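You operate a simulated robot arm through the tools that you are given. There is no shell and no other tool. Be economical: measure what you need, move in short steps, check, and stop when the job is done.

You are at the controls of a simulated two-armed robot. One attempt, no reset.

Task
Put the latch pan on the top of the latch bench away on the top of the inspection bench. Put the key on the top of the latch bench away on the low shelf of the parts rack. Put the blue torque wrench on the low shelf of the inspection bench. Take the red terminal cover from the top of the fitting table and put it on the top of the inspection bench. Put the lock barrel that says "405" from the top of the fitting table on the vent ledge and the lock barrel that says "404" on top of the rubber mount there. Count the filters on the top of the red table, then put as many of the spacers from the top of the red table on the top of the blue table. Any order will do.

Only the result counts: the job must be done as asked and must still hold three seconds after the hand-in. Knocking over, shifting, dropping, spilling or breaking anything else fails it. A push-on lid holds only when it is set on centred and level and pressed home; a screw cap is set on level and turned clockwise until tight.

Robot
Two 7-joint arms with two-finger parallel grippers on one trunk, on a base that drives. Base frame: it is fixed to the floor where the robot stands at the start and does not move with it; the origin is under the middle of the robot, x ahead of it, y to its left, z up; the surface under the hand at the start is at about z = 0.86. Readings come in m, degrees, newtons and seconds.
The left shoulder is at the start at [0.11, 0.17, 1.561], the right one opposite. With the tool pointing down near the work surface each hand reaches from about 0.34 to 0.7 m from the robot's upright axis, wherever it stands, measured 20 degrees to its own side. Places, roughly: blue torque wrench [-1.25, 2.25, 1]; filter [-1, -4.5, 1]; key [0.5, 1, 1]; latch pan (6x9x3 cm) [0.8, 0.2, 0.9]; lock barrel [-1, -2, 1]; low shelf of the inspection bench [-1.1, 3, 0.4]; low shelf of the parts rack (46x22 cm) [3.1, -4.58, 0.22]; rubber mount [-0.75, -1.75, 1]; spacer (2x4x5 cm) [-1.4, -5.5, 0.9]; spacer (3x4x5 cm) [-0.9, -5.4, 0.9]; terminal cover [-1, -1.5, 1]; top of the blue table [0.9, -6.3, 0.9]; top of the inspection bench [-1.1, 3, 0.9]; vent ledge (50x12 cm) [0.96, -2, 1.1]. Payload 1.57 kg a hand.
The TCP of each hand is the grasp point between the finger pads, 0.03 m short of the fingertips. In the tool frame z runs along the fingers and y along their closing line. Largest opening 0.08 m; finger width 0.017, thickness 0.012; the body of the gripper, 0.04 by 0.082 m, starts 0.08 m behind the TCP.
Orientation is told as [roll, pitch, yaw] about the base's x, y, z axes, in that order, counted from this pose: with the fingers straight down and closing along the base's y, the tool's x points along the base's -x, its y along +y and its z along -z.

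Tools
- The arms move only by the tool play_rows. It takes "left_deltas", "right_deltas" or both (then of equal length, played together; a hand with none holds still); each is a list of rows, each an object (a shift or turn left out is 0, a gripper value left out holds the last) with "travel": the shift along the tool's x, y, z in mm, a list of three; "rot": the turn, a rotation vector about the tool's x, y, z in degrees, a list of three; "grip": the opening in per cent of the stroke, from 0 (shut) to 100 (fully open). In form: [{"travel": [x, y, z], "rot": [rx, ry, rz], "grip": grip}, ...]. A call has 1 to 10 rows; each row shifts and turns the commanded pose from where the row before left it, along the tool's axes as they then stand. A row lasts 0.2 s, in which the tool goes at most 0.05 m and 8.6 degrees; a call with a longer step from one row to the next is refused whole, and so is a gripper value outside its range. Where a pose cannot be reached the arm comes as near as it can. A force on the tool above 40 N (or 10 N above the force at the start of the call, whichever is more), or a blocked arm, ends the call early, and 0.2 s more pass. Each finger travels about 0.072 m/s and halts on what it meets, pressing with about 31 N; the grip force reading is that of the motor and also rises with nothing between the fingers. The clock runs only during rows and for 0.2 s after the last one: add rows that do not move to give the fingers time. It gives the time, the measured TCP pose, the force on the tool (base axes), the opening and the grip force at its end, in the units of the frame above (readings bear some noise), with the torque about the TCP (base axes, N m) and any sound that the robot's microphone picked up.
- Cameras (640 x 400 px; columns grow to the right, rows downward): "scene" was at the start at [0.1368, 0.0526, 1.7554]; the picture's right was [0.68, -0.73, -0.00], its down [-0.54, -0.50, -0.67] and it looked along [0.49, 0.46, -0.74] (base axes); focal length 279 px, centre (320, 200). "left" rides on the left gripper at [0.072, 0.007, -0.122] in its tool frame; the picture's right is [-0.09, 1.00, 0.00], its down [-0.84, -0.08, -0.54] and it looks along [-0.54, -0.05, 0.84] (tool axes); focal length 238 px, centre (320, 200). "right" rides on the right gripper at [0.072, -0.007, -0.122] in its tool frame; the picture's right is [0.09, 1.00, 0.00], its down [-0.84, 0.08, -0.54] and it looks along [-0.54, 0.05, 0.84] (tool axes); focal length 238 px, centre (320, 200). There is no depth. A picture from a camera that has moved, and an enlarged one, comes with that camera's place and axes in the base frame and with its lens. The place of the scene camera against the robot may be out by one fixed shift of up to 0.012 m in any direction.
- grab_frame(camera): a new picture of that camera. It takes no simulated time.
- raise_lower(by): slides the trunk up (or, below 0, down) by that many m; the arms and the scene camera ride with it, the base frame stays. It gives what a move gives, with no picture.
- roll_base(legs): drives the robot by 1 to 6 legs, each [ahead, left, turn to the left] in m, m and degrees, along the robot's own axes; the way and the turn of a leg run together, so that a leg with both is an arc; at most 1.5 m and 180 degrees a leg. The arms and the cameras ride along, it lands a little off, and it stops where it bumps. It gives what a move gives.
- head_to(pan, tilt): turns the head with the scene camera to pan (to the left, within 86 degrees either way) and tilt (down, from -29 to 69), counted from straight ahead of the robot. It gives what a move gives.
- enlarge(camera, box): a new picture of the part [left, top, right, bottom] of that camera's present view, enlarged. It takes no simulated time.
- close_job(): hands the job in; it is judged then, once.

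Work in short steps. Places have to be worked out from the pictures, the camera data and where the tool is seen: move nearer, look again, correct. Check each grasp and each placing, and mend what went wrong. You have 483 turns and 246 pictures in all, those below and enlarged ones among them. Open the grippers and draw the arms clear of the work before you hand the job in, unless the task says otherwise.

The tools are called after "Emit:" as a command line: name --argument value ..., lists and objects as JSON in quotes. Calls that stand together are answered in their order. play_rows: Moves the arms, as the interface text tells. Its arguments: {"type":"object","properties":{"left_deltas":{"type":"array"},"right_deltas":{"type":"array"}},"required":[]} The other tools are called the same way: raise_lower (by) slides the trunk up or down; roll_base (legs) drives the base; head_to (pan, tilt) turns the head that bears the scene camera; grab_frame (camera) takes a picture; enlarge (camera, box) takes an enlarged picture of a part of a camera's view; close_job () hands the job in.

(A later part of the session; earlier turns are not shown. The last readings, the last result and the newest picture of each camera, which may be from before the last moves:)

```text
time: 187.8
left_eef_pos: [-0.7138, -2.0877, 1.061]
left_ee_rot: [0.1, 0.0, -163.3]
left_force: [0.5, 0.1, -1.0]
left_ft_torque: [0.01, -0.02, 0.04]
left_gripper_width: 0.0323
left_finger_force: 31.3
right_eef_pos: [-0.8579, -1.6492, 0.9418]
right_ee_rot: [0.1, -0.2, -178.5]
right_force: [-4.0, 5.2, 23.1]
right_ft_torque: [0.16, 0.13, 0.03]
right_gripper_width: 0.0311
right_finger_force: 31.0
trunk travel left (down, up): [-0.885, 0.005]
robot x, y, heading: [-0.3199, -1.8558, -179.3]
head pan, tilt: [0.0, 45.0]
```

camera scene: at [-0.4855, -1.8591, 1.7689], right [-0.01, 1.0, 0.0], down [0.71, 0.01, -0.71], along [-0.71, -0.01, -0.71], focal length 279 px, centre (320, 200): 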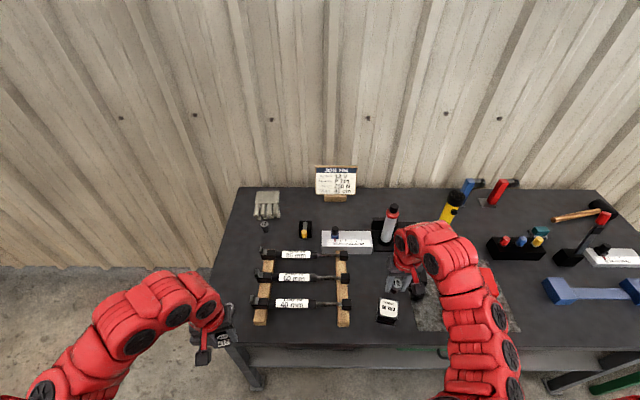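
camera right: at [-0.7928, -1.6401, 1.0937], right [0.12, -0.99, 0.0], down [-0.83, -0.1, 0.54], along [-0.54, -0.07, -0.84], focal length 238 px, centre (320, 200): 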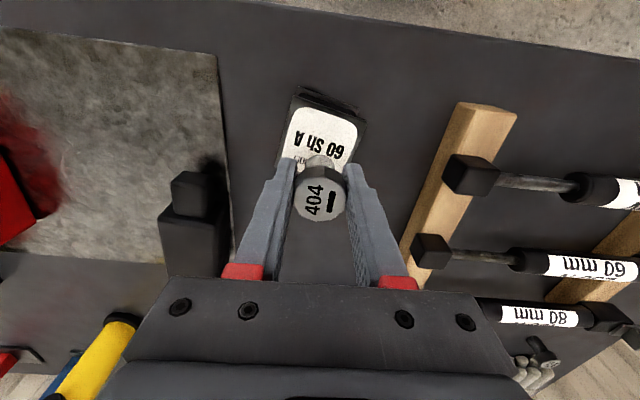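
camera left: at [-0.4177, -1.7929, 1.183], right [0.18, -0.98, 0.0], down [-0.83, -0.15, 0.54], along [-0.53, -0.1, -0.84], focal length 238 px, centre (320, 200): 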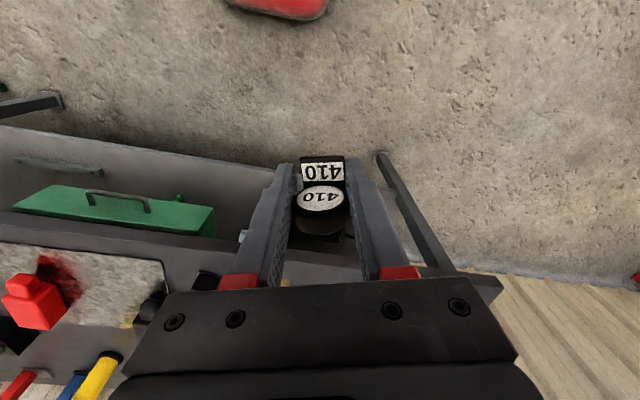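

Contact made. Check view, then release.

Emit:
play_rows --right_deltas '[{"travel": [0, 0, -2]}, {}]'

Emit:
grab_frame --camera "right"

Emit:
enlarge --camera "scene" --box '[350, 240, 430, 330]'

```text
time: 188.4
left_eef_pos: [-0.7147, -2.0878, 1.0593]
left_ee_rot: [0.0, 0.1, -163.3]
left_force: [0.2, 0.2, 0.0]
left_ft_torque: [0.02, -0.01, 0.0]
left_gripper_width: 0.0325
left_finger_force: 30.8
right_eef_pos: [-0.8567, -1.6511, 0.9422]
right_ee_rot: [0.2, 0.2, -178.3]
right_force: [0.7, -0.2, 0.7]
right_ft_torque: [0.02, 0.0, 0.02]
right_gripper_width: 0.0307
right_finger_force: 30.6
trunk travel left (down, up): [-0.885, 0.005]
robot x, y, heading: [-0.3239, -1.8521, -179.5]
head pan, tilt: [0.0, 45.0]
```

```text
156 pictures are left
camera right: at [-0.7853, -1.6413, 1.0665], right [0.12, -0.99, 0.0], down [-0.84, -0.1, 0.54], along [-0.54, -0.07, -0.84], focal length 238 px, centre (320, 200)
```

right: 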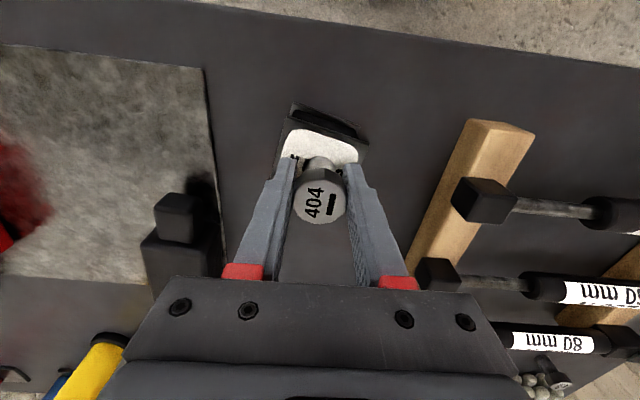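

```text
4.44 times, centred on (390, 285) of scene
camera zoom: at [-0.483, -1.857, 1.7689], right [-0.01, 1.0, 0.0], down [0.71, 0.01, -0.71], along [-0.71, -0.01, -0.71], focal length 1239 px, centre (9, -178)
```

zoom: 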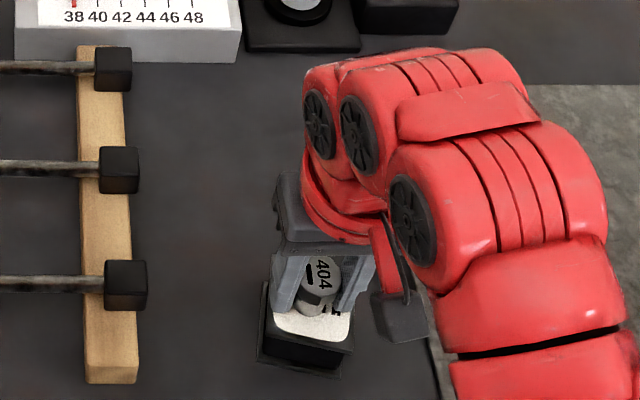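

Barrel stands near the mount's centre. Release and rise.

Emit:
play_rows --right_deltas '[{"travel": [0, 0, 1.5], "grip": 40}, {"grip": 50}, {"grip": 60}, {"travel": [0, 0, -20]}, {"travel": [0, 0, -40]}, {"travel": [0, 0, -40]}, {}]'

Emit:
grab_frame --camera "right"

Emit:
enlarge --camera "scene" --box '[350, 240, 430, 330]'

```text
time: 190.0
left_eef_pos: [-0.7157, -2.0875, 1.0594]
left_ee_rot: [0.0, 0.0, -163.2]
left_force: [-0.2, 0.2, -0.5]
left_ft_torque: [0.0, 0.0, -0.02]
left_gripper_width: 0.0324
left_finger_force: 31.4
right_eef_pos: [-0.8578, -1.6497, 1.0432]
right_ee_rot: [0.1, 0.1, -178.5]
right_force: [0.6, -1.3, 0.3]
right_ft_torque: [0.01, 0.0, 0.05]
right_gripper_width: 0.0478
right_finger_force: 0.0
trunk travel left (down, up): [-0.885, 0.005]
robot x, y, heading: [-0.3166, -1.853, -179.4]
head pan, tilt: [0.0, 45.0]
```

```text
154 pictures are left
camera right: at [-0.7859, -1.641, 1.1664], right [0.12, -0.99, 0.0], down [-0.83, -0.1, 0.54], along [-0.54, -0.07, -0.84], focal length 238 px, centre (320, 200)
```

right: 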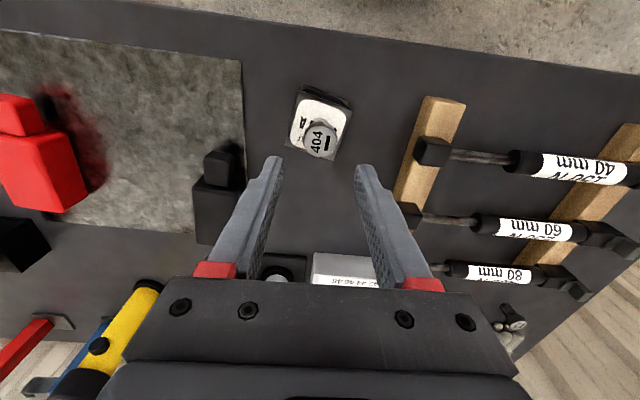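

```text
4.44 times, centred on (390, 285) of scene
camera zoom: at [-0.4835, -1.857, 1.7691], right [-0.01, 1.0, 0.0], down [0.71, 0.01, -0.71], along [-0.71, -0.01, -0.71], focal length 1239 px, centre (9, -178)
```

zoom: 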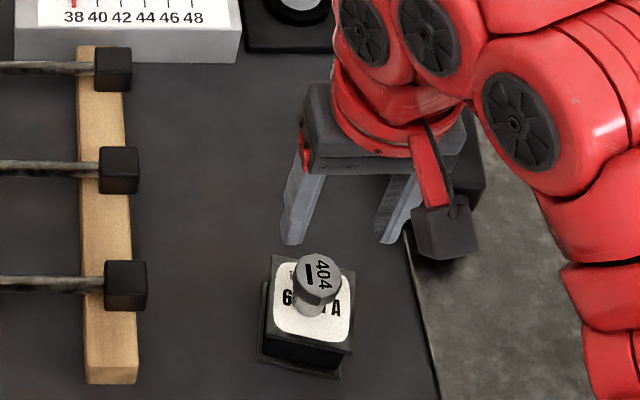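

404 stands on the mount. Now 405: drive left 0.49.

Emit:
roll_base --legs '[[0, 0.49, -0.5]]'

Emit:
grab_frame --camera "right"

```text
time: 192.9
left_eef_pos: [-0.7192, -2.5749, 1.06]
left_ee_rot: [0.0, 0.2, -164.5]
left_force: [0.6, -0.3, -0.8]
left_ft_torque: [-0.01, 0.04, 0.0]
left_gripper_width: 0.0323
left_finger_force: 30.8
right_eef_pos: [-0.8539, -2.133, 1.0424]
right_ee_rot: [0.1, 0.0, -179.4]
right_force: [-0.2, -0.7, 0.5]
right_ft_torque: [0.0, 0.01, -0.01]
right_gripper_width: 0.048
right_finger_force: 0.0
trunk travel left (down, up): [-0.885, 0.005]
robot x, y, heading: [-0.317, -2.3497, 179.4]
head pan, tilt: [0.0, 45.0]
```

```text
152 pictures are left
camera right: at [-0.7811, -2.1255, 1.1662], right [0.1, -0.99, 0.0], down [-0.84, -0.08, 0.54], along [-0.54, -0.06, -0.84], focal length 238 px, centre (320, 200)
```

right: 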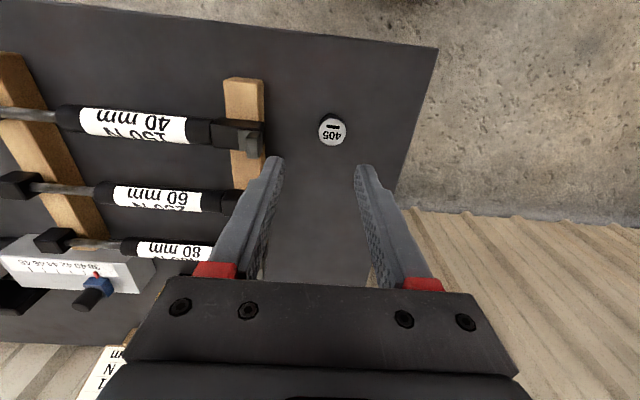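

Emit:
play_rows --right_deltas '[{"travel": [-6, 16, 0]}, {"travel": [0, 0, 45]}, {"travel": [0, 0, 35]}, {}]'

Emit:
grab_frame --camera "right"

```text
time: 193.9
left_eef_pos: [-0.7199, -2.5731, 1.0618]
left_ee_rot: [0.1, 0.2, -164.4]
left_force: [-0.6, 0.9, -1.7]
left_ft_torque: [0.02, 0.02, -0.01]
left_gripper_width: 0.0323
left_finger_force: 30.7
right_eef_pos: [-0.8601, -2.1488, 0.9638]
right_ee_rot: [0.2, 0.1, -179.5]
right_force: [0.6, -0.7, 0.0]
right_ft_torque: [-0.02, -0.01, -0.01]
right_gripper_width: 0.0478
right_finger_force: 0.0
trunk travel left (down, up): [-0.885, 0.005]
robot x, y, heading: [-0.322, -2.3501, 179.4]
head pan, tilt: [0.0, 45.0]
```

```text
151 pictures are left
camera right: at [-0.7876, -2.1422, 1.0868], right [0.1, -0.99, 0.0], down [-0.84, -0.08, 0.54], along [-0.54, -0.06, -0.84], focal length 238 px, centre (320, 200)
```

right: 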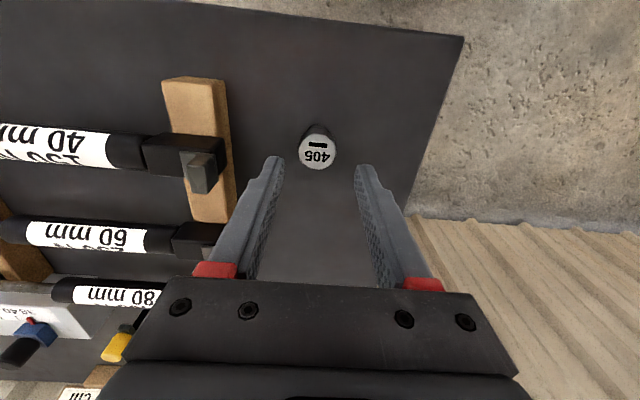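

Aligned with clear neighbours. Descend, grip, lift.

Emit:
play_rows --right_deltas '[{"travel": [0, 0, 35]}, {"travel": [0, 0, 25]}, {"travel": [0, 0, 9]}, {}, {"grip": 0}, {"grip": 0}, {"grip": 0}, {"travel": [0, 0, -35]}, {"travel": [0, 0, -40]}, {"travel": [0, 0, -40]}]'

Emit:
grab_frame --camera "right"

```text
time: 196.2
left_eef_pos: [-0.7196, -2.5731, 1.0608]
left_ee_rot: [0.2, 0.1, -164.5]
left_force: [0.7, -0.4, -0.9]
left_ft_torque: [-0.04, 0.01, 0.0]
left_gripper_width: 0.0322
left_finger_force: 31.1
right_eef_pos: [-0.859, -2.1494, 1.0091]
right_ee_rot: [0.1, 0.0, -179.6]
right_force: [0.5, 0.1, -0.4]
right_ft_torque: [-0.04, -0.03, 0.0]
right_gripper_width: 0.0308
right_finger_force: 30.6
trunk travel left (down, up): [-0.885, 0.005]
robot x, y, heading: [-0.3208, -2.3473, 179.4]
head pan, tilt: [0.0, 45.0]
```

```text
150 pictures are left
camera right: at [-0.7865, -2.1421, 1.1321], right [0.1, -1.0, 0.0], down [-0.84, -0.08, 0.54], along [-0.54, -0.05, -0.84], focal length 238 px, centre (320, 200)
```

right: 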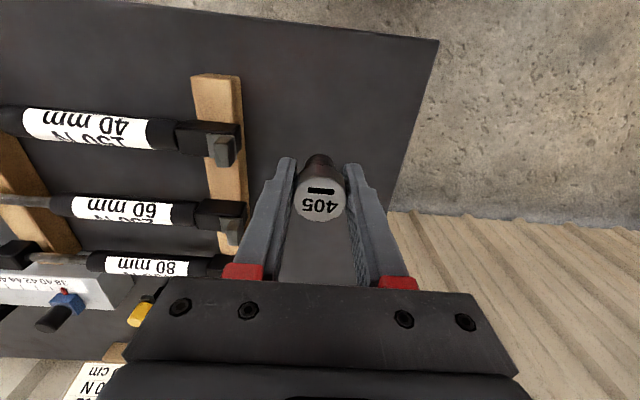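

405 held. Back away from the table first, then move to the open aisle and turn around toward the vent ledge.

Emit:
roll_base --legs '[[-0.27, 0, 0], [0, -0.6, 0], [0, 0, -180]]'

Emit:
head_to --pan 0 --tilt 35

Emit:
grab_frame --camera "scene"

```text
time: 208.3
left_eef_pos: [0.3409, -1.4945, 1.0583]
left_ee_rot: [0.0, 0.1, 18.0]
left_force: [0.6, -0.8, -0.5]
left_ft_torque: [0.01, 0.0, 0.01]
left_gripper_width: 0.0322
left_finger_force: 31.2
right_eef_pos: [0.4986, -1.9123, 1.0085]
right_ee_rot: [0.1, 0.1, 2.9]
right_force: [0.1, -0.3, -0.7]
right_ft_torque: [0.0, 0.03, 0.01]
right_gripper_width: 0.031
right_finger_force: 31.0
trunk travel left (down, up): [-0.885, 0.005]
robot x, y, heading: [-0.0501, -1.7398, 1.9]
head pan, tilt: [0.0, 45.0]
```

```text
time: 209.1
left_eef_pos: [0.3412, -1.4941, 1.0608]
left_ee_rot: [0.0, 0.1, 18.1]
left_force: [-0.4, -0.7, 0.1]
left_ft_torque: [0.03, 0.03, 0.02]
left_gripper_width: 0.0322
left_finger_force: 31.7
right_eef_pos: [0.4995, -1.9133, 1.0079]
right_ee_rot: [0.0, 0.1, 2.8]
right_force: [0.3, -0.2, -0.3]
right_ft_torque: [0.01, -0.05, 0.0]
right_gripper_width: 0.0307
right_finger_force: 31.7
trunk travel left (down, up): [-0.885, 0.005]
robot x, y, heading: [-0.0495, -1.7367, 1.9]
head pan, tilt: [0.0, 35.0]
```

```text
149 pictures are left
camera scene: at [0.1182, -1.733, 1.7839], right [0.03, -1.0, 0.0], down [-0.57, -0.02, -0.82], along [0.82, 0.03, -0.57], focal length 279 px, centre (320, 200)
```

scene: 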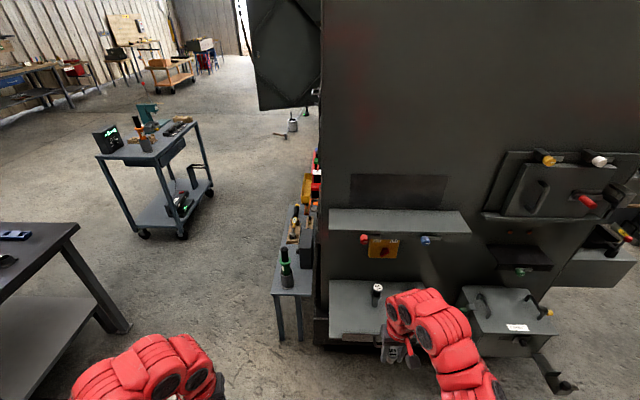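

The ledge: front edge x≈0.905, back ≈1.03, y −2.25…−1.74, top ≈1.1. I raise the right hand and shift the left hand outward before approaching.

Emit:
play_rows --right_deltas '[{"travel": [0, 0, -45]}, {"travel": [-10, 0, -45]}, {"travel": [-10, 0, -45]}, {"travel": [-10, 0, -45]}, {}]' --left_deltas '[{"travel": [0, 45, 0]}, {"travel": [0, 45, 0]}, {"travel": [0, 10, 0]}, {}, {}]'

```text
time: 210.3
left_eef_pos: [0.3101, -1.4005, 1.06]
left_ee_rot: [0.0, 0.2, 17.9]
left_force: [-0.1, 0.7, -1.6]
left_ft_torque: [-0.01, 0.01, -0.01]
left_gripper_width: 0.0323
left_finger_force: 31.3
right_eef_pos: [0.5041, -1.912, 1.0738]
right_ee_rot: [0.2, -0.3, 2.9]
right_force: [0.3, 0.3, -1.2]
right_ft_torque: [0.02, -0.01, 0.03]
right_gripper_width: 0.0307
right_finger_force: 30.9
right hand out of reach, approached as far as the arm can: row 2, 3, 4
trunk travel left (down, up): [-0.885, 0.005]
robot x, y, heading: [-0.0489, -1.741, 1.8]
head pan, tilt: [0.0, 35.0]
```

Emit:
play_rows --right_deltas '[{"travel": [-45, 0, 0]}, {"travel": [-45, 0, 0]}, {"travel": [-10, 0, -40]}, {"travel": [-10, 0, -40]}, {"travel": [0, 0, -40]}, {}]'

```text
time: 211.7
left_eef_pos: [0.3107, -1.3998, 1.0604]
left_ee_rot: [0.1, 0.2, 17.9]
left_force: [0.2, -0.7, -1.6]
left_ft_torque: [0.0, 0.02, 0.01]
left_gripper_width: 0.0323
left_finger_force: 30.8
right_eef_pos: [0.6138, -1.9051, 1.1927]
right_ee_rot: [0.1, 0.0, 3.0]
right_force: [0.0, 0.6, -1.3]
right_ft_torque: [0.0, -0.02, -0.01]
right_gripper_width: 0.0307
right_finger_force: 31.1
trunk travel left (down, up): [-0.885, 0.005]
robot x, y, heading: [-0.0459, -1.7381, 1.8]
head pan, tilt: [0.0, 35.0]
```

Emit:
roll_base --legs '[[0.27, 0, -1.8]]'

Emit:
grab_frame --camera "right"

Emit:
grab_frame --camera "scene"

```text
time: 213.6
left_eef_pos: [0.5857, -1.4044, 1.0598]
left_ee_rot: [0.0, -0.1, 16.3]
left_force: [0.1, 0.1, -1.0]
left_ft_torque: [0.01, -0.02, 0.01]
left_gripper_width: 0.0324
left_finger_force: 31.4
right_eef_pos: [0.8755, -1.9185, 1.1922]
right_ee_rot: [0.2, 0.0, 1.2]
right_force: [-0.2, 0.5, -1.0]
right_ft_torque: [-0.01, 0.01, 0.0]
right_gripper_width: 0.0308
right_finger_force: 31.1
trunk travel left (down, up): [-0.885, 0.005]
robot x, y, heading: [0.2198, -1.7308, 0.3]
head pan, tilt: [0.0, 35.0]
```

```text
148 pictures are left
camera right: at [0.8042, -1.9281, 1.3166], right [-0.11, 0.99, 0.0], down [0.83, 0.09, 0.54], along [0.54, 0.06, -0.84], focal length 238 px, centre (320, 200)
```

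right: 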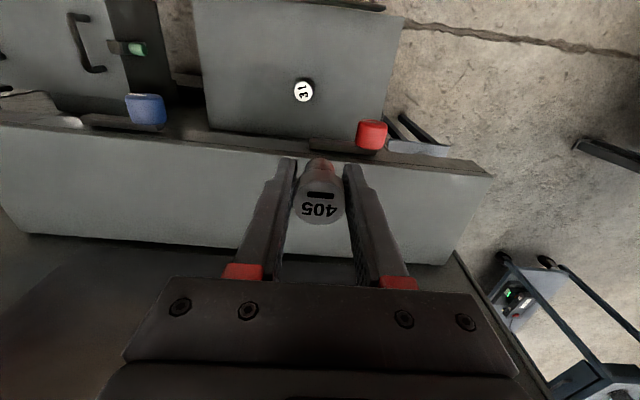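

```text
147 pictures are left
camera scene: at [0.3843, -1.7329, 1.7842], right [0.0, -1.0, 0.0], down [-0.57, 0.0, -0.82], along [0.82, 0.0, -0.57], focal length 279 px, centre (320, 200)
```

scene: 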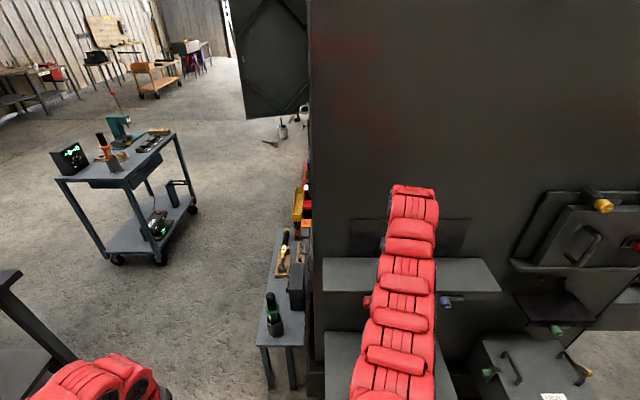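

Front edge ≈0.894, back ≈1.017. Drive 0.075 ahead and lower.

Emit:
roll_base --legs '[[0.075, 0, 0]]'

Emit:
play_rows --right_deltas '[{"travel": [0, 0, 20]}, {"travel": [0, 0, 15]}, {"travel": [0, 0, 8]}, {}]'

Emit:
grab_frame --camera "right"

```text
time: 214.6
left_eef_pos: [0.6591, -1.4039, 1.0618]
left_ee_rot: [0.0, -0.1, 16.4]
left_force: [-1.0, 0.0, 0.2]
left_ft_torque: [0.01, -0.01, -0.02]
left_gripper_width: 0.0322
left_finger_force: 30.6
right_eef_pos: [0.9481, -1.9182, 1.1952]
right_ee_rot: [0.1, -0.1, 1.4]
right_force: [0.5, 0.6, -0.1]
right_ft_torque: [0.0, -0.04, 0.0]
right_gripper_width: 0.031
right_finger_force: 31.0
trunk travel left (down, up): [-0.885, 0.005]
robot x, y, heading: [0.2926, -1.7331, 0.4]
head pan, tilt: [0.0, 35.0]
```

```text
time: 215.6
left_eef_pos: [0.6596, -1.4036, 1.0598]
left_ee_rot: [0.0, 0.0, 16.4]
left_force: [-0.1, 0.2, -0.6]
left_ft_torque: [-0.03, 0.02, 0.02]
left_gripper_width: 0.0319
left_finger_force: 31.0
right_eef_pos: [0.9502, -1.9194, 1.149]
right_ee_rot: [0.0, -0.1, 1.3]
right_force: [0.5, 1.2, -0.1]
right_ft_torque: [-0.02, -0.01, 0.01]
right_gripper_width: 0.0311
right_finger_force: 30.9
trunk travel left (down, up): [-0.885, 0.005]
robot x, y, heading: [0.2931, -1.7286, 0.2]
head pan, tilt: [0.0, 35.0]
```

```text
146 pictures are left
camera right: at [0.8788, -1.9269, 1.2731], right [-0.11, 0.99, 0.0], down [0.83, 0.1, 0.54], along [0.54, 0.06, -0.84], focal length 238 px, centre (320, 200)
```

right: 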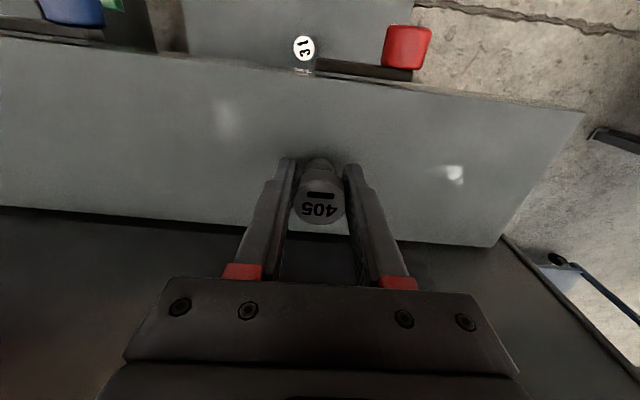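

Emit:
play_rows --right_deltas '[{"travel": [0, 0, 4]}, {"travel": [0, 0, 3]}, {"travel": [0, 0, 2]}, {"travel": [0, 0, 2]}, {"travel": [0, 0, 2]}, {"travel": [0, 0, 2]}, {"travel": [0, 0, 2]}, {}]'

```text
time: 217.4
left_eef_pos: [0.6603, -1.4039, 1.0588]
left_ee_rot: [-0.1, 0.1, 16.4]
left_force: [-0.2, -0.4, -0.3]
left_ft_torque: [0.01, 0.01, -0.01]
left_gripper_width: 0.0321
left_finger_force: 30.8
right_eef_pos: [0.95, -1.9176, 1.1325]
right_ee_rot: [0.1, -0.2, 1.4]
right_force: [3.1, 0.5, 9.5]
right_ft_torque: [-0.05, -0.12, 0.0]
right_gripper_width: 0.0309
right_finger_force: 30.9
trunk travel left (down, up): [-0.885, 0.005]
robot x, y, heading: [0.2934, -1.7335, 0.2]
head pan, tilt: [0.0, 35.0]
```

Contact (9.5 N). Release gently and rise.

Emit:
play_rows --right_deltas '[{"grip": 42}, {"grip": 50}, {"grip": 62}, {"travel": [0, 0, -15]}, {"travel": [0, 0, -35]}, {"travel": [0, 0, -25]}, {}]'

Emit:
grab_frame --camera "right"

```text
time: 219.0
left_eef_pos: [0.6615, -1.4049, 1.0597]
left_ee_rot: [0.1, 0.1, 16.4]
left_force: [-0.1, -0.1, -0.9]
left_ft_torque: [-0.04, -0.01, -0.03]
left_gripper_width: 0.0323
left_finger_force: 30.4
right_eef_pos: [0.9514, -1.9185, 1.2059]
right_ee_rot: [0.1, 0.1, 1.2]
right_force: [-0.4, -0.1, 0.3]
right_ft_torque: [0.02, -0.02, 0.01]
right_gripper_width: 0.0497
right_finger_force: 0.1
trunk travel left (down, up): [-0.885, 0.005]
robot x, y, heading: [0.2926, -1.7296, 0.5]
head pan, tilt: [0.0, 35.0]
```

```text
145 pictures are left
camera right: at [0.88, -1.9264, 1.33], right [-0.11, 0.99, 0.0], down [0.84, 0.09, 0.54], along [0.54, 0.06, -0.84], focal length 238 px, centre (320, 200)
```

right: 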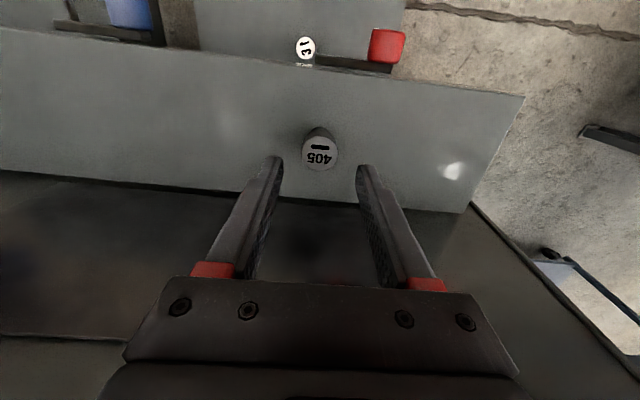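

405 stands on the ledge. Back off, turn, and go for the red terminal cover.

Emit:
roll_base --legs '[[-0.38, 0, 0], [0, 0, 180], [0, -0.2, 0]]'

Emit:
head_to --pan 0 --tilt 48

Emit:
grab_frame --camera "scene"

Emit:
grab_frame --camera "right"

```text
time: 230.0
left_eef_pos: [-0.4532, -1.8637, 1.0599]
left_ee_rot: [-0.1, 0.0, -163.5]
left_force: [0.5, 0.0, -1.3]
left_ft_torque: [0.0, 0.02, 0.0]
left_gripper_width: 0.0322
left_finger_force: 30.9
right_eef_pos: [-0.7461, -1.3525, 1.2057]
right_ee_rot: [0.0, -0.1, -178.5]
right_force: [0.6, 0.0, 0.4]
right_ft_torque: [0.02, -0.01, 0.0]
right_gripper_width: 0.0497
right_finger_force: 0.0
trunk travel left (down, up): [-0.885, 0.005]
robot x, y, heading: [-0.0839, -1.5343, -179.8]
head pan, tilt: [0.0, 35.0]
```

```text
time: 230.7
left_eef_pos: [-0.4539, -1.8618, 1.06]
left_ee_rot: [0.2, 0.1, -163.3]
left_force: [0.4, 0.0, -0.9]
left_ft_torque: [-0.02, -0.01, 0.0]
left_gripper_width: 0.0323
left_finger_force: 31.1
right_eef_pos: [-0.7451, -1.3488, 1.2067]
right_ee_rot: [0.1, 0.0, -178.6]
right_force: [0.2, 0.3, 0.1]
right_ft_torque: [0.01, -0.02, 0.0]
right_gripper_width: 0.0497
right_finger_force: 0.1
trunk travel left (down, up): [-0.885, 0.005]
robot x, y, heading: [-0.0813, -1.5336, -179.4]
head pan, tilt: [0.0, 48.0]
```

```text
144 pictures are left
camera scene: at [-0.2464, -1.535, 1.765], right [-0.01, 1.0, 0.0], down [0.74, 0.01, -0.67], along [-0.67, -0.01, -0.74], focal length 279 px, centre (320, 200)
```

scene: 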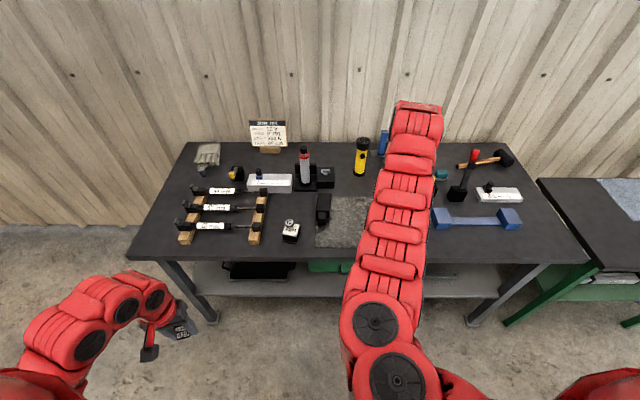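

```text
143 pictures are left
camera right: at [-0.6725, -1.3406, 1.3301], right [0.12, -0.99, 0.0], down [-0.83, -0.1, 0.54], along [-0.54, -0.07, -0.84], focal length 238 px, centre (320, 200)
```

right: 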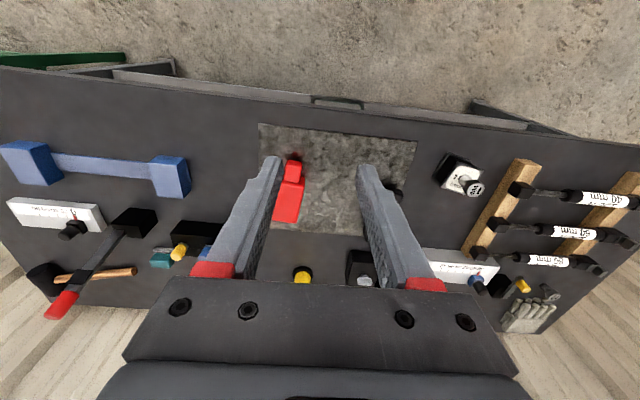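

Cover's body ≈(-0.963,-1.312), long axis along x. Drive 0.2 ahead and position above.

Emit:
roll_base --legs '[[0.22, 0, 0]]'

Emit:
play_rows --right_deltas '[{"travel": [0, -35, 40], "grip": 100}, {"travel": [0, 0, 45]}, {"travel": [0, 0, 45]}, {}]'

Emit:
grab_frame --camera "right"

```text
time: 232.4
left_eef_pos: [-0.673, -1.8647, 1.0601]
left_ee_rot: [0.0, 0.0, -163.4]
left_force: [-0.1, 0.4, -0.3]
left_ft_torque: [0.04, 0.02, 0.0]
left_gripper_width: 0.0325
left_finger_force: 30.7
right_eef_pos: [-0.9645, -1.3521, 1.2076]
right_ee_rot: [0.0, 0.0, -178.5]
right_force: [0.0, -0.4, 0.0]
right_ft_torque: [0.01, -0.04, -0.04]
right_gripper_width: 0.0497
right_finger_force: 0.1
trunk travel left (down, up): [-0.885, 0.005]
robot x, y, heading: [-0.3057, -1.5361, -179.8]
head pan, tilt: [0.0, 48.0]
```

```text
refused: row 1 steps farther than a row can; nothing moved
```

```text
142 pictures are left
camera right: at [-0.8921, -1.3437, 1.3309], right [0.12, -0.99, 0.0], down [-0.83, -0.1, 0.54], along [-0.54, -0.07, -0.84], focal length 238 px, centre (320, 200)
```

right: 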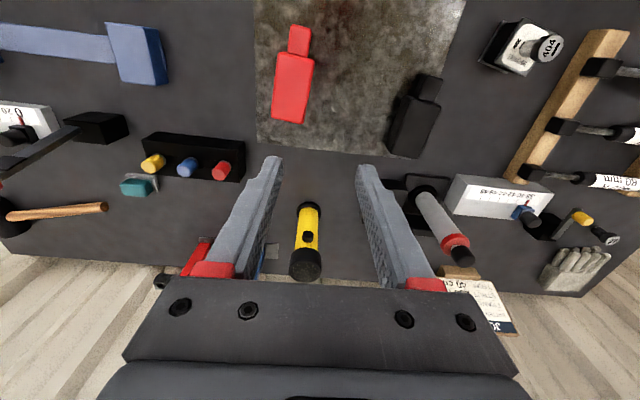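

Emit:
play_rows --right_deltas '[{"travel": [5, -45, 0], "grip": 100, "rot": [0, 0, 5.5]}, {"travel": [0, 0, 45]}, {"travel": [0, 0, 45]}, {"travel": [0, 0, 45]}, {"travel": [0, 0, 45]}, {"travel": [0, 0, 45]}, {}]'

Emit:
grab_frame --camera "right"

```text
time: 234.0
left_eef_pos: [-0.6735, -1.8646, 1.0595]
left_ee_rot: [0.0, 0.2, -163.4]
left_force: [0.2, -0.4, -0.3]
left_ft_torque: [0.01, 0.03, -0.01]
left_gripper_width: 0.0322
left_finger_force: 31.1
right_eef_pos: [-0.9609, -1.3069, 0.9827]
right_ee_rot: [0.1, 0.0, 175.9]
right_force: [0.9, 1.6, -0.2]
right_ft_torque: [-0.01, 0.04, 0.03]
right_gripper_width: 0.08
right_finger_force: 0.0
trunk travel left (down, up): [-0.885, 0.005]
robot x, y, heading: [-0.3093, -1.5331, -179.5]
head pan, tilt: [0.0, 48.0]
```

```text
141 pictures are left
camera right: at [-0.8881, -1.3048, 1.106], right [0.02, -1.0, 0.0], down [-0.84, -0.02, 0.54], along [-0.54, -0.01, -0.84], focal length 238 px, centre (320, 200)
```

right: 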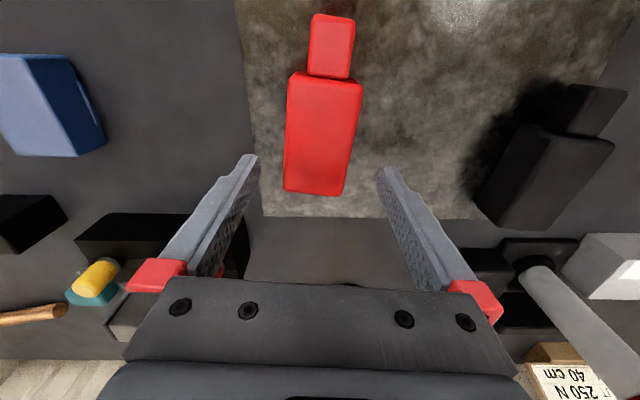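

Well aligned. Descend and grip.

Emit:
play_rows --right_deltas '[{"travel": [0, 0, 40]}, {"travel": [0, 0, 30]}, {"travel": [0, 0, 12]}, {}, {"grip": 0}, {"grip": 0}, {"grip": 0}, {"grip": 0}, {}]'

Emit:
play_rows --right_deltas '[{"travel": [0, 0, -20]}, {"travel": [0, 0, -40]}, {"travel": [0, 0, -40]}, {"travel": [0, 0, -40]}, {}]'

Emit:
grab_frame --camera "right"

```text
time: 236.0
left_eef_pos: [-0.6731, -1.8647, 1.059]
left_ee_rot: [0.2, 0.0, -163.4]
left_force: [-0.6, 0.5, -1.9]
left_ft_torque: [0.02, 0.02, 0.03]
left_gripper_width: 0.0321
left_finger_force: 30.9
right_eef_pos: [-0.9589, -1.3084, 0.9018]
right_ee_rot: [0.1, 0.0, 176.0]
right_force: [0.4, 0.7, -0.2]
right_ft_torque: [0.04, 0.05, 0.01]
right_gripper_width: 0.0575
right_finger_force: 31.2
trunk travel left (down, up): [-0.885, 0.005]
robot x, y, heading: [-0.3062, -1.5339, -179.5]
head pan, tilt: [0.0, 48.0]
```

```text
time: 237.2
left_eef_pos: [-0.6743, -1.8635, 1.0584]
left_ee_rot: [0.1, 0.2, -163.5]
left_force: [0.8, -0.7, -1.1]
left_ft_torque: [0.01, -0.01, -0.04]
left_gripper_width: 0.0322
left_finger_force: 30.7
right_eef_pos: [-0.9621, -1.3069, 1.0386]
right_ee_rot: [0.1, 0.0, 176.0]
right_force: [-0.2, 0.2, -1.2]
right_ft_torque: [0.03, 0.01, -0.01]
right_gripper_width: 0.0578
right_finger_force: 31.2
trunk travel left (down, up): [-0.885, 0.005]
robot x, y, heading: [-0.3088, -1.5371, -179.4]
head pan, tilt: [0.0, 48.0]
```

```text
140 pictures are left
camera right: at [-0.8889, -1.3057, 1.1616], right [0.02, -1.0, 0.0], down [-0.84, -0.02, 0.54], along [-0.54, -0.01, -0.84], focal length 238 px, centre (320, 200)
```

right: 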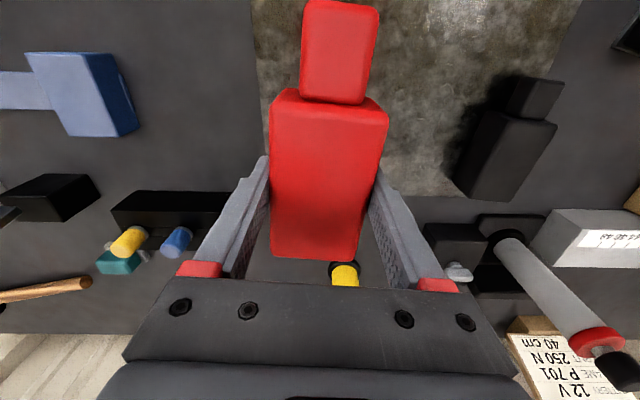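

Cover held. Back off and travel to the inspection bench.

Emit:
roll_base --legs '[[-0.2, 0, 0], [0, 0, -90], [1.5, 0, 0], [1.5, 0, 0], [1.43, 0, 0]]'

Emit:
roll_base --legs '[[0, 0, 90]]'

Emit:
grab_frame --camera "scene"

```text
time: 263.3
left_eef_pos: [-0.3496, 3.2455, 1.059]
left_ee_rot: [0.1, 0.1, 105.8]
left_force: [-0.9, -0.2, -0.9]
left_ft_torque: [-0.01, -0.02, 0.01]
left_gripper_width: 0.0327
left_finger_force: 30.8
right_eef_pos: [0.2105, 3.5241, 1.0385]
right_ee_rot: [0.0, 0.0, 85.1]
right_force: [-0.5, 0.3, -1.3]
right_ft_torque: [0.0, 0.0, -0.01]
right_gripper_width: 0.0574
right_finger_force: 30.7
trunk travel left (down, up): [-0.885, 0.005]
robot x, y, heading: [-0.028, 2.876, 89.5]
head pan, tilt: [0.0, 48.0]
```

```text
time: 267.6
left_eef_pos: [-0.3979, 2.5494, 1.0602]
left_ee_rot: [0.1, 0.2, -164.1]
left_force: [0.5, -0.2, -0.7]
left_ft_torque: [0.0, -0.02, 0.0]
left_gripper_width: 0.0324
left_finger_force: 30.7
right_eef_pos: [-0.6797, 3.1094, 1.0358]
right_ee_rot: [0.1, 0.0, 175.4]
right_force: [-0.3, 0.4, -0.6]
right_ft_torque: [0.01, 0.01, 0.01]
right_gripper_width: 0.0573
right_finger_force: 30.8
trunk travel left (down, up): [-0.885, 0.005]
robot x, y, heading: [-0.0285, 2.8751, 179.7]
head pan, tilt: [0.0, 48.0]
```

```text
139 pictures are left
camera scene: at [-0.188, 2.8725, 1.7649], right [0.0, 1.0, 0.0], down [0.74, 0.0, -0.67], along [-0.67, 0.0, -0.74], focal length 279 px, centre (320, 200)
```

scene: 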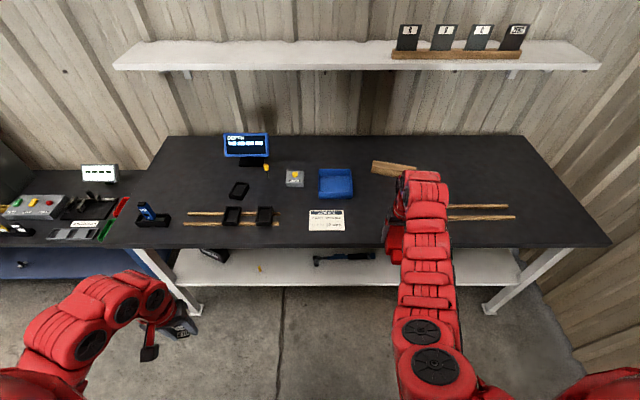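

Emit:
roll_base --legs '[[0.31, 0, 0]]'

Emit:
grab_frame --camera "right"

```text
time: 269.7
left_eef_pos: [-0.7114, 2.5472, 1.0593]
left_ee_rot: [0.2, 0.1, -163.7]
left_force: [1.0, 0.2, -0.6]
left_ft_torque: [0.01, 0.0, 0.02]
left_gripper_width: 0.0323
left_finger_force: 31.3
right_eef_pos: [-0.9966, 3.1063, 1.0392]
right_ee_rot: [0.2, -0.1, 175.7]
right_force: [-0.7, 1.3, -0.7]
right_ft_torque: [-0.01, 0.01, 0.02]
right_gripper_width: 0.0576
right_finger_force: 31.5
trunk travel left (down, up): [-0.885, 0.005]
robot x, y, heading: [-0.3437, 2.8715, -179.6]
head pan, tilt: [0.0, 48.0]
```

```text
138 pictures are left
camera right: at [-0.9229, 3.1075, 1.1619], right [0.02, -1.0, 0.0], down [-0.84, -0.01, 0.54], along [-0.54, -0.01, -0.84], focal length 238 px, centre (320, 200)
```

right: 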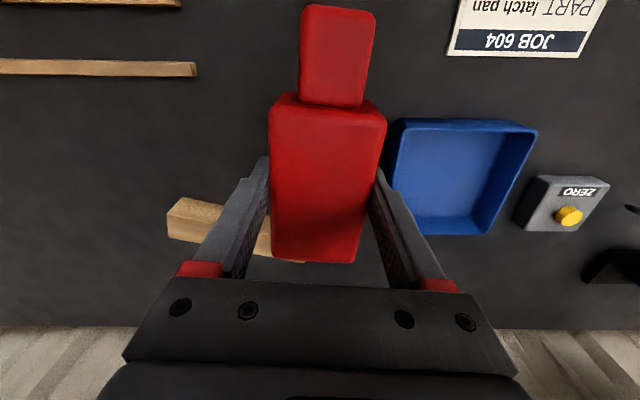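

Clear spot slightly nearer. Shift 30 mm back, 10 mm right and lower.

Emit:
play_rows --right_deltas '[{"travel": [30, -10, 0]}, {"travel": [0, 0, 45]}, {"travel": [0, 0, 45]}, {"travel": [0, 0, 30]}, {"travel": [0, 0, 8]}, {}]'

Emit:
play_rows --right_deltas '[{"travel": [0, 0, 2]}, {"travel": [0, 0, 2]}, {"travel": [0, 0, 2]}, {"travel": [0, 0, 2]}, {"travel": [0, 0, 2]}, {}]'

```text
time: 271.1
left_eef_pos: [-0.7131, 2.5466, 1.0591]
left_ee_rot: [0.1, 0.1, -163.8]
left_force: [0.3, -0.5, -0.5]
left_ft_torque: [0.0, -0.04, -0.04]
left_gripper_width: 0.0325
left_finger_force: 31.6
right_eef_pos: [-0.9663, 3.114, 0.9095]
right_ee_rot: [0.0, -0.1, 175.6]
right_force: [0.2, 0.1, -1.7]
right_ft_torque: [0.01, -0.03, 0.0]
right_gripper_width: 0.0574
right_finger_force: 30.5
trunk travel left (down, up): [-0.885, 0.005]
robot x, y, heading: [-0.3433, 2.8726, -179.9]
head pan, tilt: [0.0, 48.0]
```

```text
time: 272.5
left_eef_pos: [-0.7126, 2.5458, 1.0595]
left_ee_rot: [0.1, 0.0, -163.8]
left_force: [1.3, 0.0, -0.7]
left_ft_torque: [0.0, -0.03, 0.01]
left_gripper_width: 0.0324
left_finger_force: 31.0
right_eef_pos: [-0.968, 3.1136, 0.8982]
right_ee_rot: [0.0, 0.1, 175.6]
right_force: [-0.8, -0.5, -0.5]
right_ft_torque: [-0.03, 0.0, 0.0]
right_gripper_width: 0.0577
right_finger_force: 30.8
trunk travel left (down, up): [-0.885, 0.005]
robot x, y, heading: [-0.3423, 2.8729, -180.0]
head pan, tilt: [0.0, 48.0]
```

Emit:
play_rows --right_deltas '[{"travel": [0, 0, 2]}, {"travel": [0, 0, 2]}, {"travel": [0, 0, 1]}, {}]'

```text
time: 273.5
left_eef_pos: [-0.7105, 2.5461, 1.0598]
left_ee_rot: [0.0, 0.1, -163.9]
left_force: [-0.1, 0.4, -0.8]
left_ft_torque: [-0.02, 0.0, -0.02]
left_gripper_width: 0.0321
left_finger_force: 30.5
right_eef_pos: [-0.9691, 3.1142, 0.8967]
right_ee_rot: [-0.1, -0.3, 175.7]
right_force: [-6.0, 1.9, 21.4]
right_ft_torque: [0.08, -0.11, -0.08]
right_gripper_width: 0.0575
right_finger_force: 31.1
trunk travel left (down, up): [-0.885, 0.005]
robot x, y, heading: [-0.3441, 2.8714, -180.1]
head pan, tilt: [0.0, 48.0]
```

Contact. Release and rise.

Emit:
play_rows --right_deltas '[{"travel": [0, 0, -1.5]}, {"grip": 90}, {"grip": 90}, {"grip": 90}, {"travel": [0, 0, -25]}, {"travel": [0, 0, -45]}, {"travel": [0, 0, -45]}, {"travel": [0, 0, -40]}]'

Emit:
grab_frame --camera "right"

Emit:
roll_base --legs '[[-0.33, 0, 0]]'

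Emit:
grab_frame --camera "scene"

```text
time: 275.3
left_eef_pos: [-0.7119, 2.5465, 1.0591]
left_ee_rot: [0.1, 0.1, -163.9]
left_force: [0.1, 0.6, -0.3]
left_ft_torque: [0.0, 0.01, -0.04]
left_gripper_width: 0.0322
left_finger_force: 31.2
right_eef_pos: [-0.9653, 3.1149, 1.0526]
right_ee_rot: [0.1, 0.1, 175.6]
right_force: [0.9, -0.1, 0.5]
right_ft_torque: [0.03, -0.02, 0.0]
right_gripper_width: 0.072
right_finger_force: 0.0
trunk travel left (down, up): [-0.885, 0.005]
robot x, y, heading: [-0.3442, 2.8708, -180.1]
head pan, tilt: [0.0, 48.0]
```

```text
137 pictures are left
camera right: at [-0.8925, 3.1165, 1.1767], right [0.01, -1.0, 0.0], down [-0.84, -0.01, 0.54], along [-0.54, -0.01, -0.84], focal length 238 px, centre (320, 200)
```

right: 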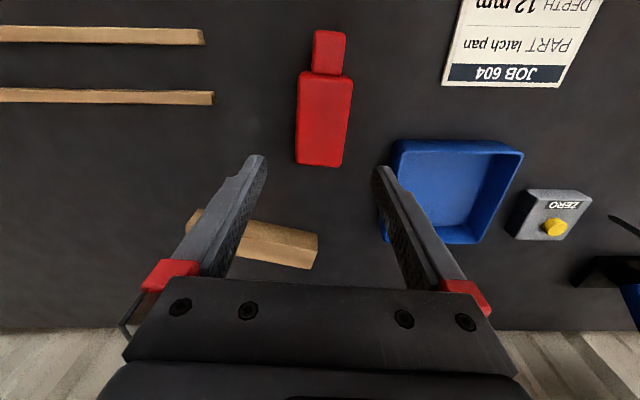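

```text
time: 277.4
left_eef_pos: [-0.3871, 2.5474, 1.0589]
left_ee_rot: [0.1, 0.0, -163.9]
left_force: [-1.0, 0.4, -0.5]
left_ft_torque: [0.0, 0.0, -0.01]
left_gripper_width: 0.0322
left_finger_force: 30.7
right_eef_pos: [-0.6413, 3.1172, 1.0516]
right_ee_rot: [0.0, 0.1, 175.6]
right_force: [-0.5, 0.9, -0.4]
right_ft_torque: [-0.01, -0.04, 0.04]
right_gripper_width: 0.0719
right_finger_force: 0.0
trunk travel left (down, up): [-0.885, 0.005]
robot x, y, heading: [-0.0175, 2.8763, -180.2]
head pan, tilt: [0.0, 48.0]
```

```text
136 pictures are left
camera scene: at [-0.1793, 2.8723, 1.7648], right [0.0, 1.0, 0.0], down [0.74, 0.0, -0.67], along [-0.67, 0.0, -0.74], focal length 279 px, centre (320, 200)
```

scene: 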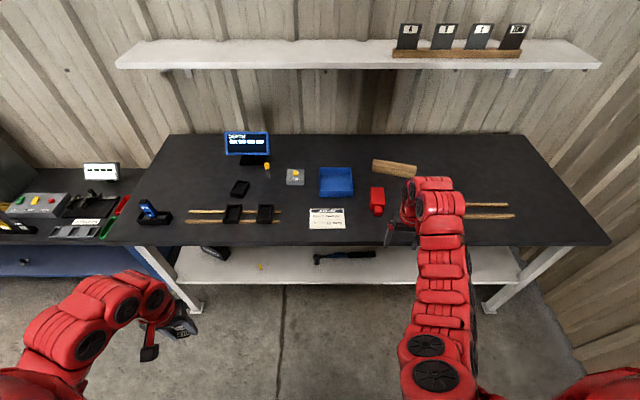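

All inspection-bench items are placed. Now travel south toward the red table.

Emit:
roll_base --legs '[[0, 0, 90], [1.5, 0, 0], [1.5, 0, 0], [1.5, 0, 0], [0.4, 0, 0]]'

Emit:
head_to --pan 0 --tilt 25

Emit:
grab_frame --camera "scene"

```text
time: 304.9
left_eef_pos: [0.3098, -2.3964, 1.0605]
left_ee_rot: [0.1, 0.0, -72.8]
left_force: [0.9, 0.5, -0.8]
left_ft_torque: [0.0, -0.02, 0.0]
left_gripper_width: 0.0326
left_finger_force: 30.7
right_eef_pos: [-0.2538, -2.6624, 1.0542]
right_ee_rot: [0.0, 0.0, -93.3]
right_force: [-0.1, -0.6, -0.1]
right_ft_torque: [-0.01, 0.02, 0.0]
right_gripper_width: 0.0719
right_finger_force: 0.1
trunk travel left (down, up): [-0.885, 0.005]
robot x, y, heading: [-0.0251, -2.0358, -88.8]
head pan, tilt: [0.0, 48.0]
```

```text
time: 305.8
left_eef_pos: [0.3094, -2.3982, 1.0592]
left_ee_rot: [0.0, 0.2, -72.7]
left_force: [1.2, -0.5, -0.7]
left_ft_torque: [0.0, 0.0, 0.04]
left_gripper_width: 0.0325
left_finger_force: 31.5
right_eef_pos: [-0.2533, -2.663, 1.0527]
right_ee_rot: [0.1, 0.0, -93.3]
right_force: [-0.5, 0.5, 0.4]
right_ft_torque: [-0.03, -0.03, 0.01]
right_gripper_width: 0.0721
right_finger_force: 0.1
trunk travel left (down, up): [-0.885, 0.005]
robot x, y, heading: [-0.0226, -2.0359, -88.9]
head pan, tilt: [0.0, 25.0]
```

```text
135 pictures are left
camera scene: at [-0.0215, -2.2094, 1.7996], right [-1.0, -0.02, 0.0], down [-0.01, 0.42, -0.91], along [0.02, -0.91, -0.42], focal length 279 px, centre (320, 200)
```

scene: 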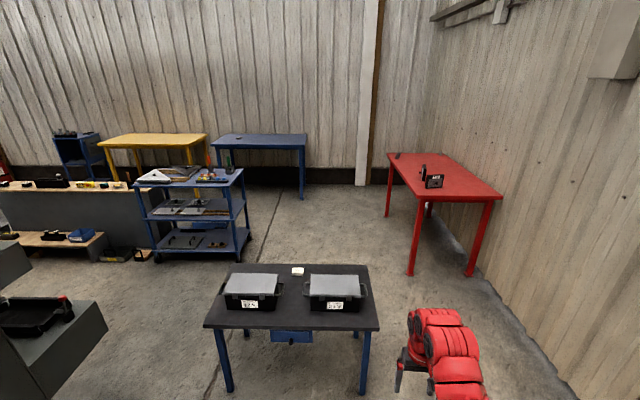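

The way runs between the small table (x −0.3…0.6, y −3.25…−3.83) and the wall. I go ahead, then strafe right, and look.

Emit:
roll_base --legs '[[0.62, 0, -1.2], [0, -0.78, 0]]'

Emit:
head_to --pan 10 --tilt 35

Emit:
grab_frame --camera "scene"

```text
time: 313.0
left_eef_pos: [-0.4598, -3.0321, 1.0597]
left_ee_rot: [0.1, 0.1, -73.9]
left_force: [0.2, 0.3, -0.4]
left_ft_torque: [0.01, 0.01, -0.05]
left_gripper_width: 0.0325
left_finger_force: 30.9
right_eef_pos: [-1.029, -3.2861, 1.0519]
right_ee_rot: [0.1, 0.1, -94.4]
right_force: [0.1, 0.0, 0.0]
right_ft_torque: [-0.03, 0.03, 0.0]
right_gripper_width: 0.0718
right_finger_force: 0.0
trunk travel left (down, up): [-0.885, 0.005]
robot x, y, heading: [-0.79, -2.6651, -89.9]
head pan, tilt: [0.0, 25.0]
```

```text
time: 313.8
left_eef_pos: [-0.46, -3.0318, 1.0592]
left_ee_rot: [0.1, 0.2, -73.9]
left_force: [0.1, 0.2, -0.3]
left_ft_torque: [0.0, 0.0, -0.01]
left_gripper_width: 0.0325
left_finger_force: 31.4
right_eef_pos: [-1.0294, -3.2852, 1.0515]
right_ee_rot: [0.1, 0.0, -94.4]
right_force: [-0.3, 0.0, 0.3]
right_ft_torque: [-0.02, 0.02, 0.01]
right_gripper_width: 0.0718
right_finger_force: 0.1
trunk travel left (down, up): [-0.885, 0.005]
robot x, y, heading: [-0.785, -2.6592, -90.1]
head pan, tilt: [10.0, 35.0]
```

```text
134 pictures are left
camera scene: at [-0.7733, -2.8315, 1.784], right [-0.98, -0.18, 0.0], down [-0.1, 0.56, -0.82], along [0.14, -0.81, -0.57], focal length 279 px, centre (320, 200)
```

scene: 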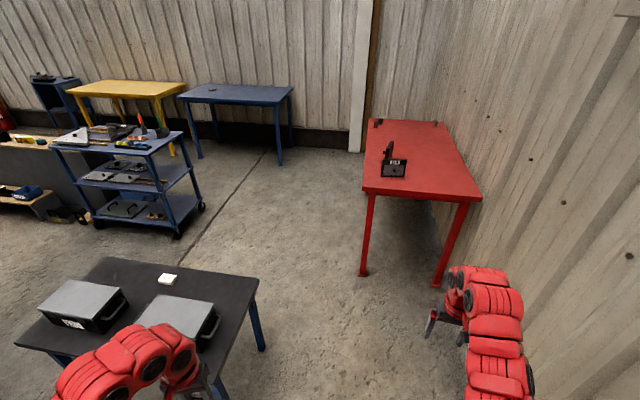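

Gap between small table and red table is ~0.76 m; I pass it diagonally at heading −45°.

Emit:
roll_base --legs '[[0.6, 0, 0], [0, 0, 45], [0.16, -0.364, 0]]'

Emit:
head_to --pan 0 --tilt 50

Emit:
grab_frame --camera "scene"

```text
time: 321.3
left_eef_pos: [-0.4523, -3.6831, 1.0604]
left_ee_rot: [0.1, 0.2, -30.3]
left_force: [0.2, -0.2, -0.6]
left_ft_torque: [0.0, 0.0, 0.01]
left_gripper_width: 0.0324
left_finger_force: 31.2
right_eef_pos: [-0.6905, -4.2608, 1.0527]
right_ee_rot: [0.0, -0.1, -50.8]
right_force: [0.2, -0.6, 0.1]
right_ft_torque: [-0.03, -0.01, 0.01]
right_gripper_width: 0.0719
right_finger_force: 0.1
trunk travel left (down, up): [-0.885, 0.005]
robot x, y, heading: [-0.9478, -3.6423, -46.5]
head pan, tilt: [10.0, 35.0]
```

```text
time: 322.1
left_eef_pos: [-0.4536, -3.6848, 1.0599]
left_ee_rot: [0.1, 0.1, -30.3]
left_force: [-0.1, 0.6, -0.2]
left_ft_torque: [0.03, -0.01, 0.04]
left_gripper_width: 0.0324
left_finger_force: 31.3
right_eef_pos: [-0.6895, -4.2616, 1.0522]
right_ee_rot: [0.1, 0.0, -50.9]
right_force: [0.0, -0.6, -0.1]
right_ft_torque: [0.01, 0.0, 0.01]
right_gripper_width: 0.0721
right_finger_force: 0.1
trunk travel left (down, up): [-0.885, 0.005]
robot x, y, heading: [-0.9452, -3.6428, -46.2]
head pan, tilt: [0.0, 50.0]
```

```text
133 pictures are left
camera scene: at [-0.8368, -3.7582, 1.7623], right [-0.72, -0.69, 0.0], down [-0.53, 0.55, -0.64], along [0.44, -0.47, -0.77], focal length 279 px, centre (320, 200)
```

scene: 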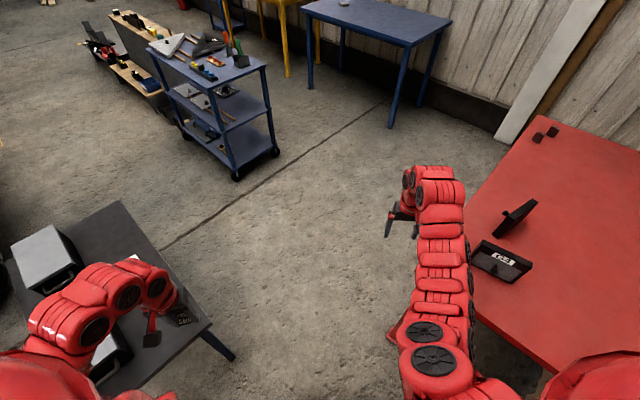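

Emit:
roll_base --legs '[[0.5, 0.04, 1], [0.55, 0, 0]]'

```text
time: 327.8
left_eef_pos: [0.3066, -4.3997, 1.0599]
left_ee_rot: [0.1, 0.0, -29.6]
left_force: [0.4, 0.7, -0.5]
left_ft_torque: [0.04, 0.0, 0.03]
left_gripper_width: 0.0322
left_finger_force: 31.5
right_eef_pos: [0.0759, -4.9802, 1.0525]
right_ee_rot: [0.1, -0.1, -50.3]
right_force: [0.8, 0.5, -0.3]
right_ft_torque: [0.0, 0.0, -0.01]
right_gripper_width: 0.072
right_finger_force: 0.0
trunk travel left (down, up): [-0.885, 0.005]
robot x, y, heading: [-0.1849, -4.3618, -45.8]
head pan, tilt: [0.0, 50.0]
```

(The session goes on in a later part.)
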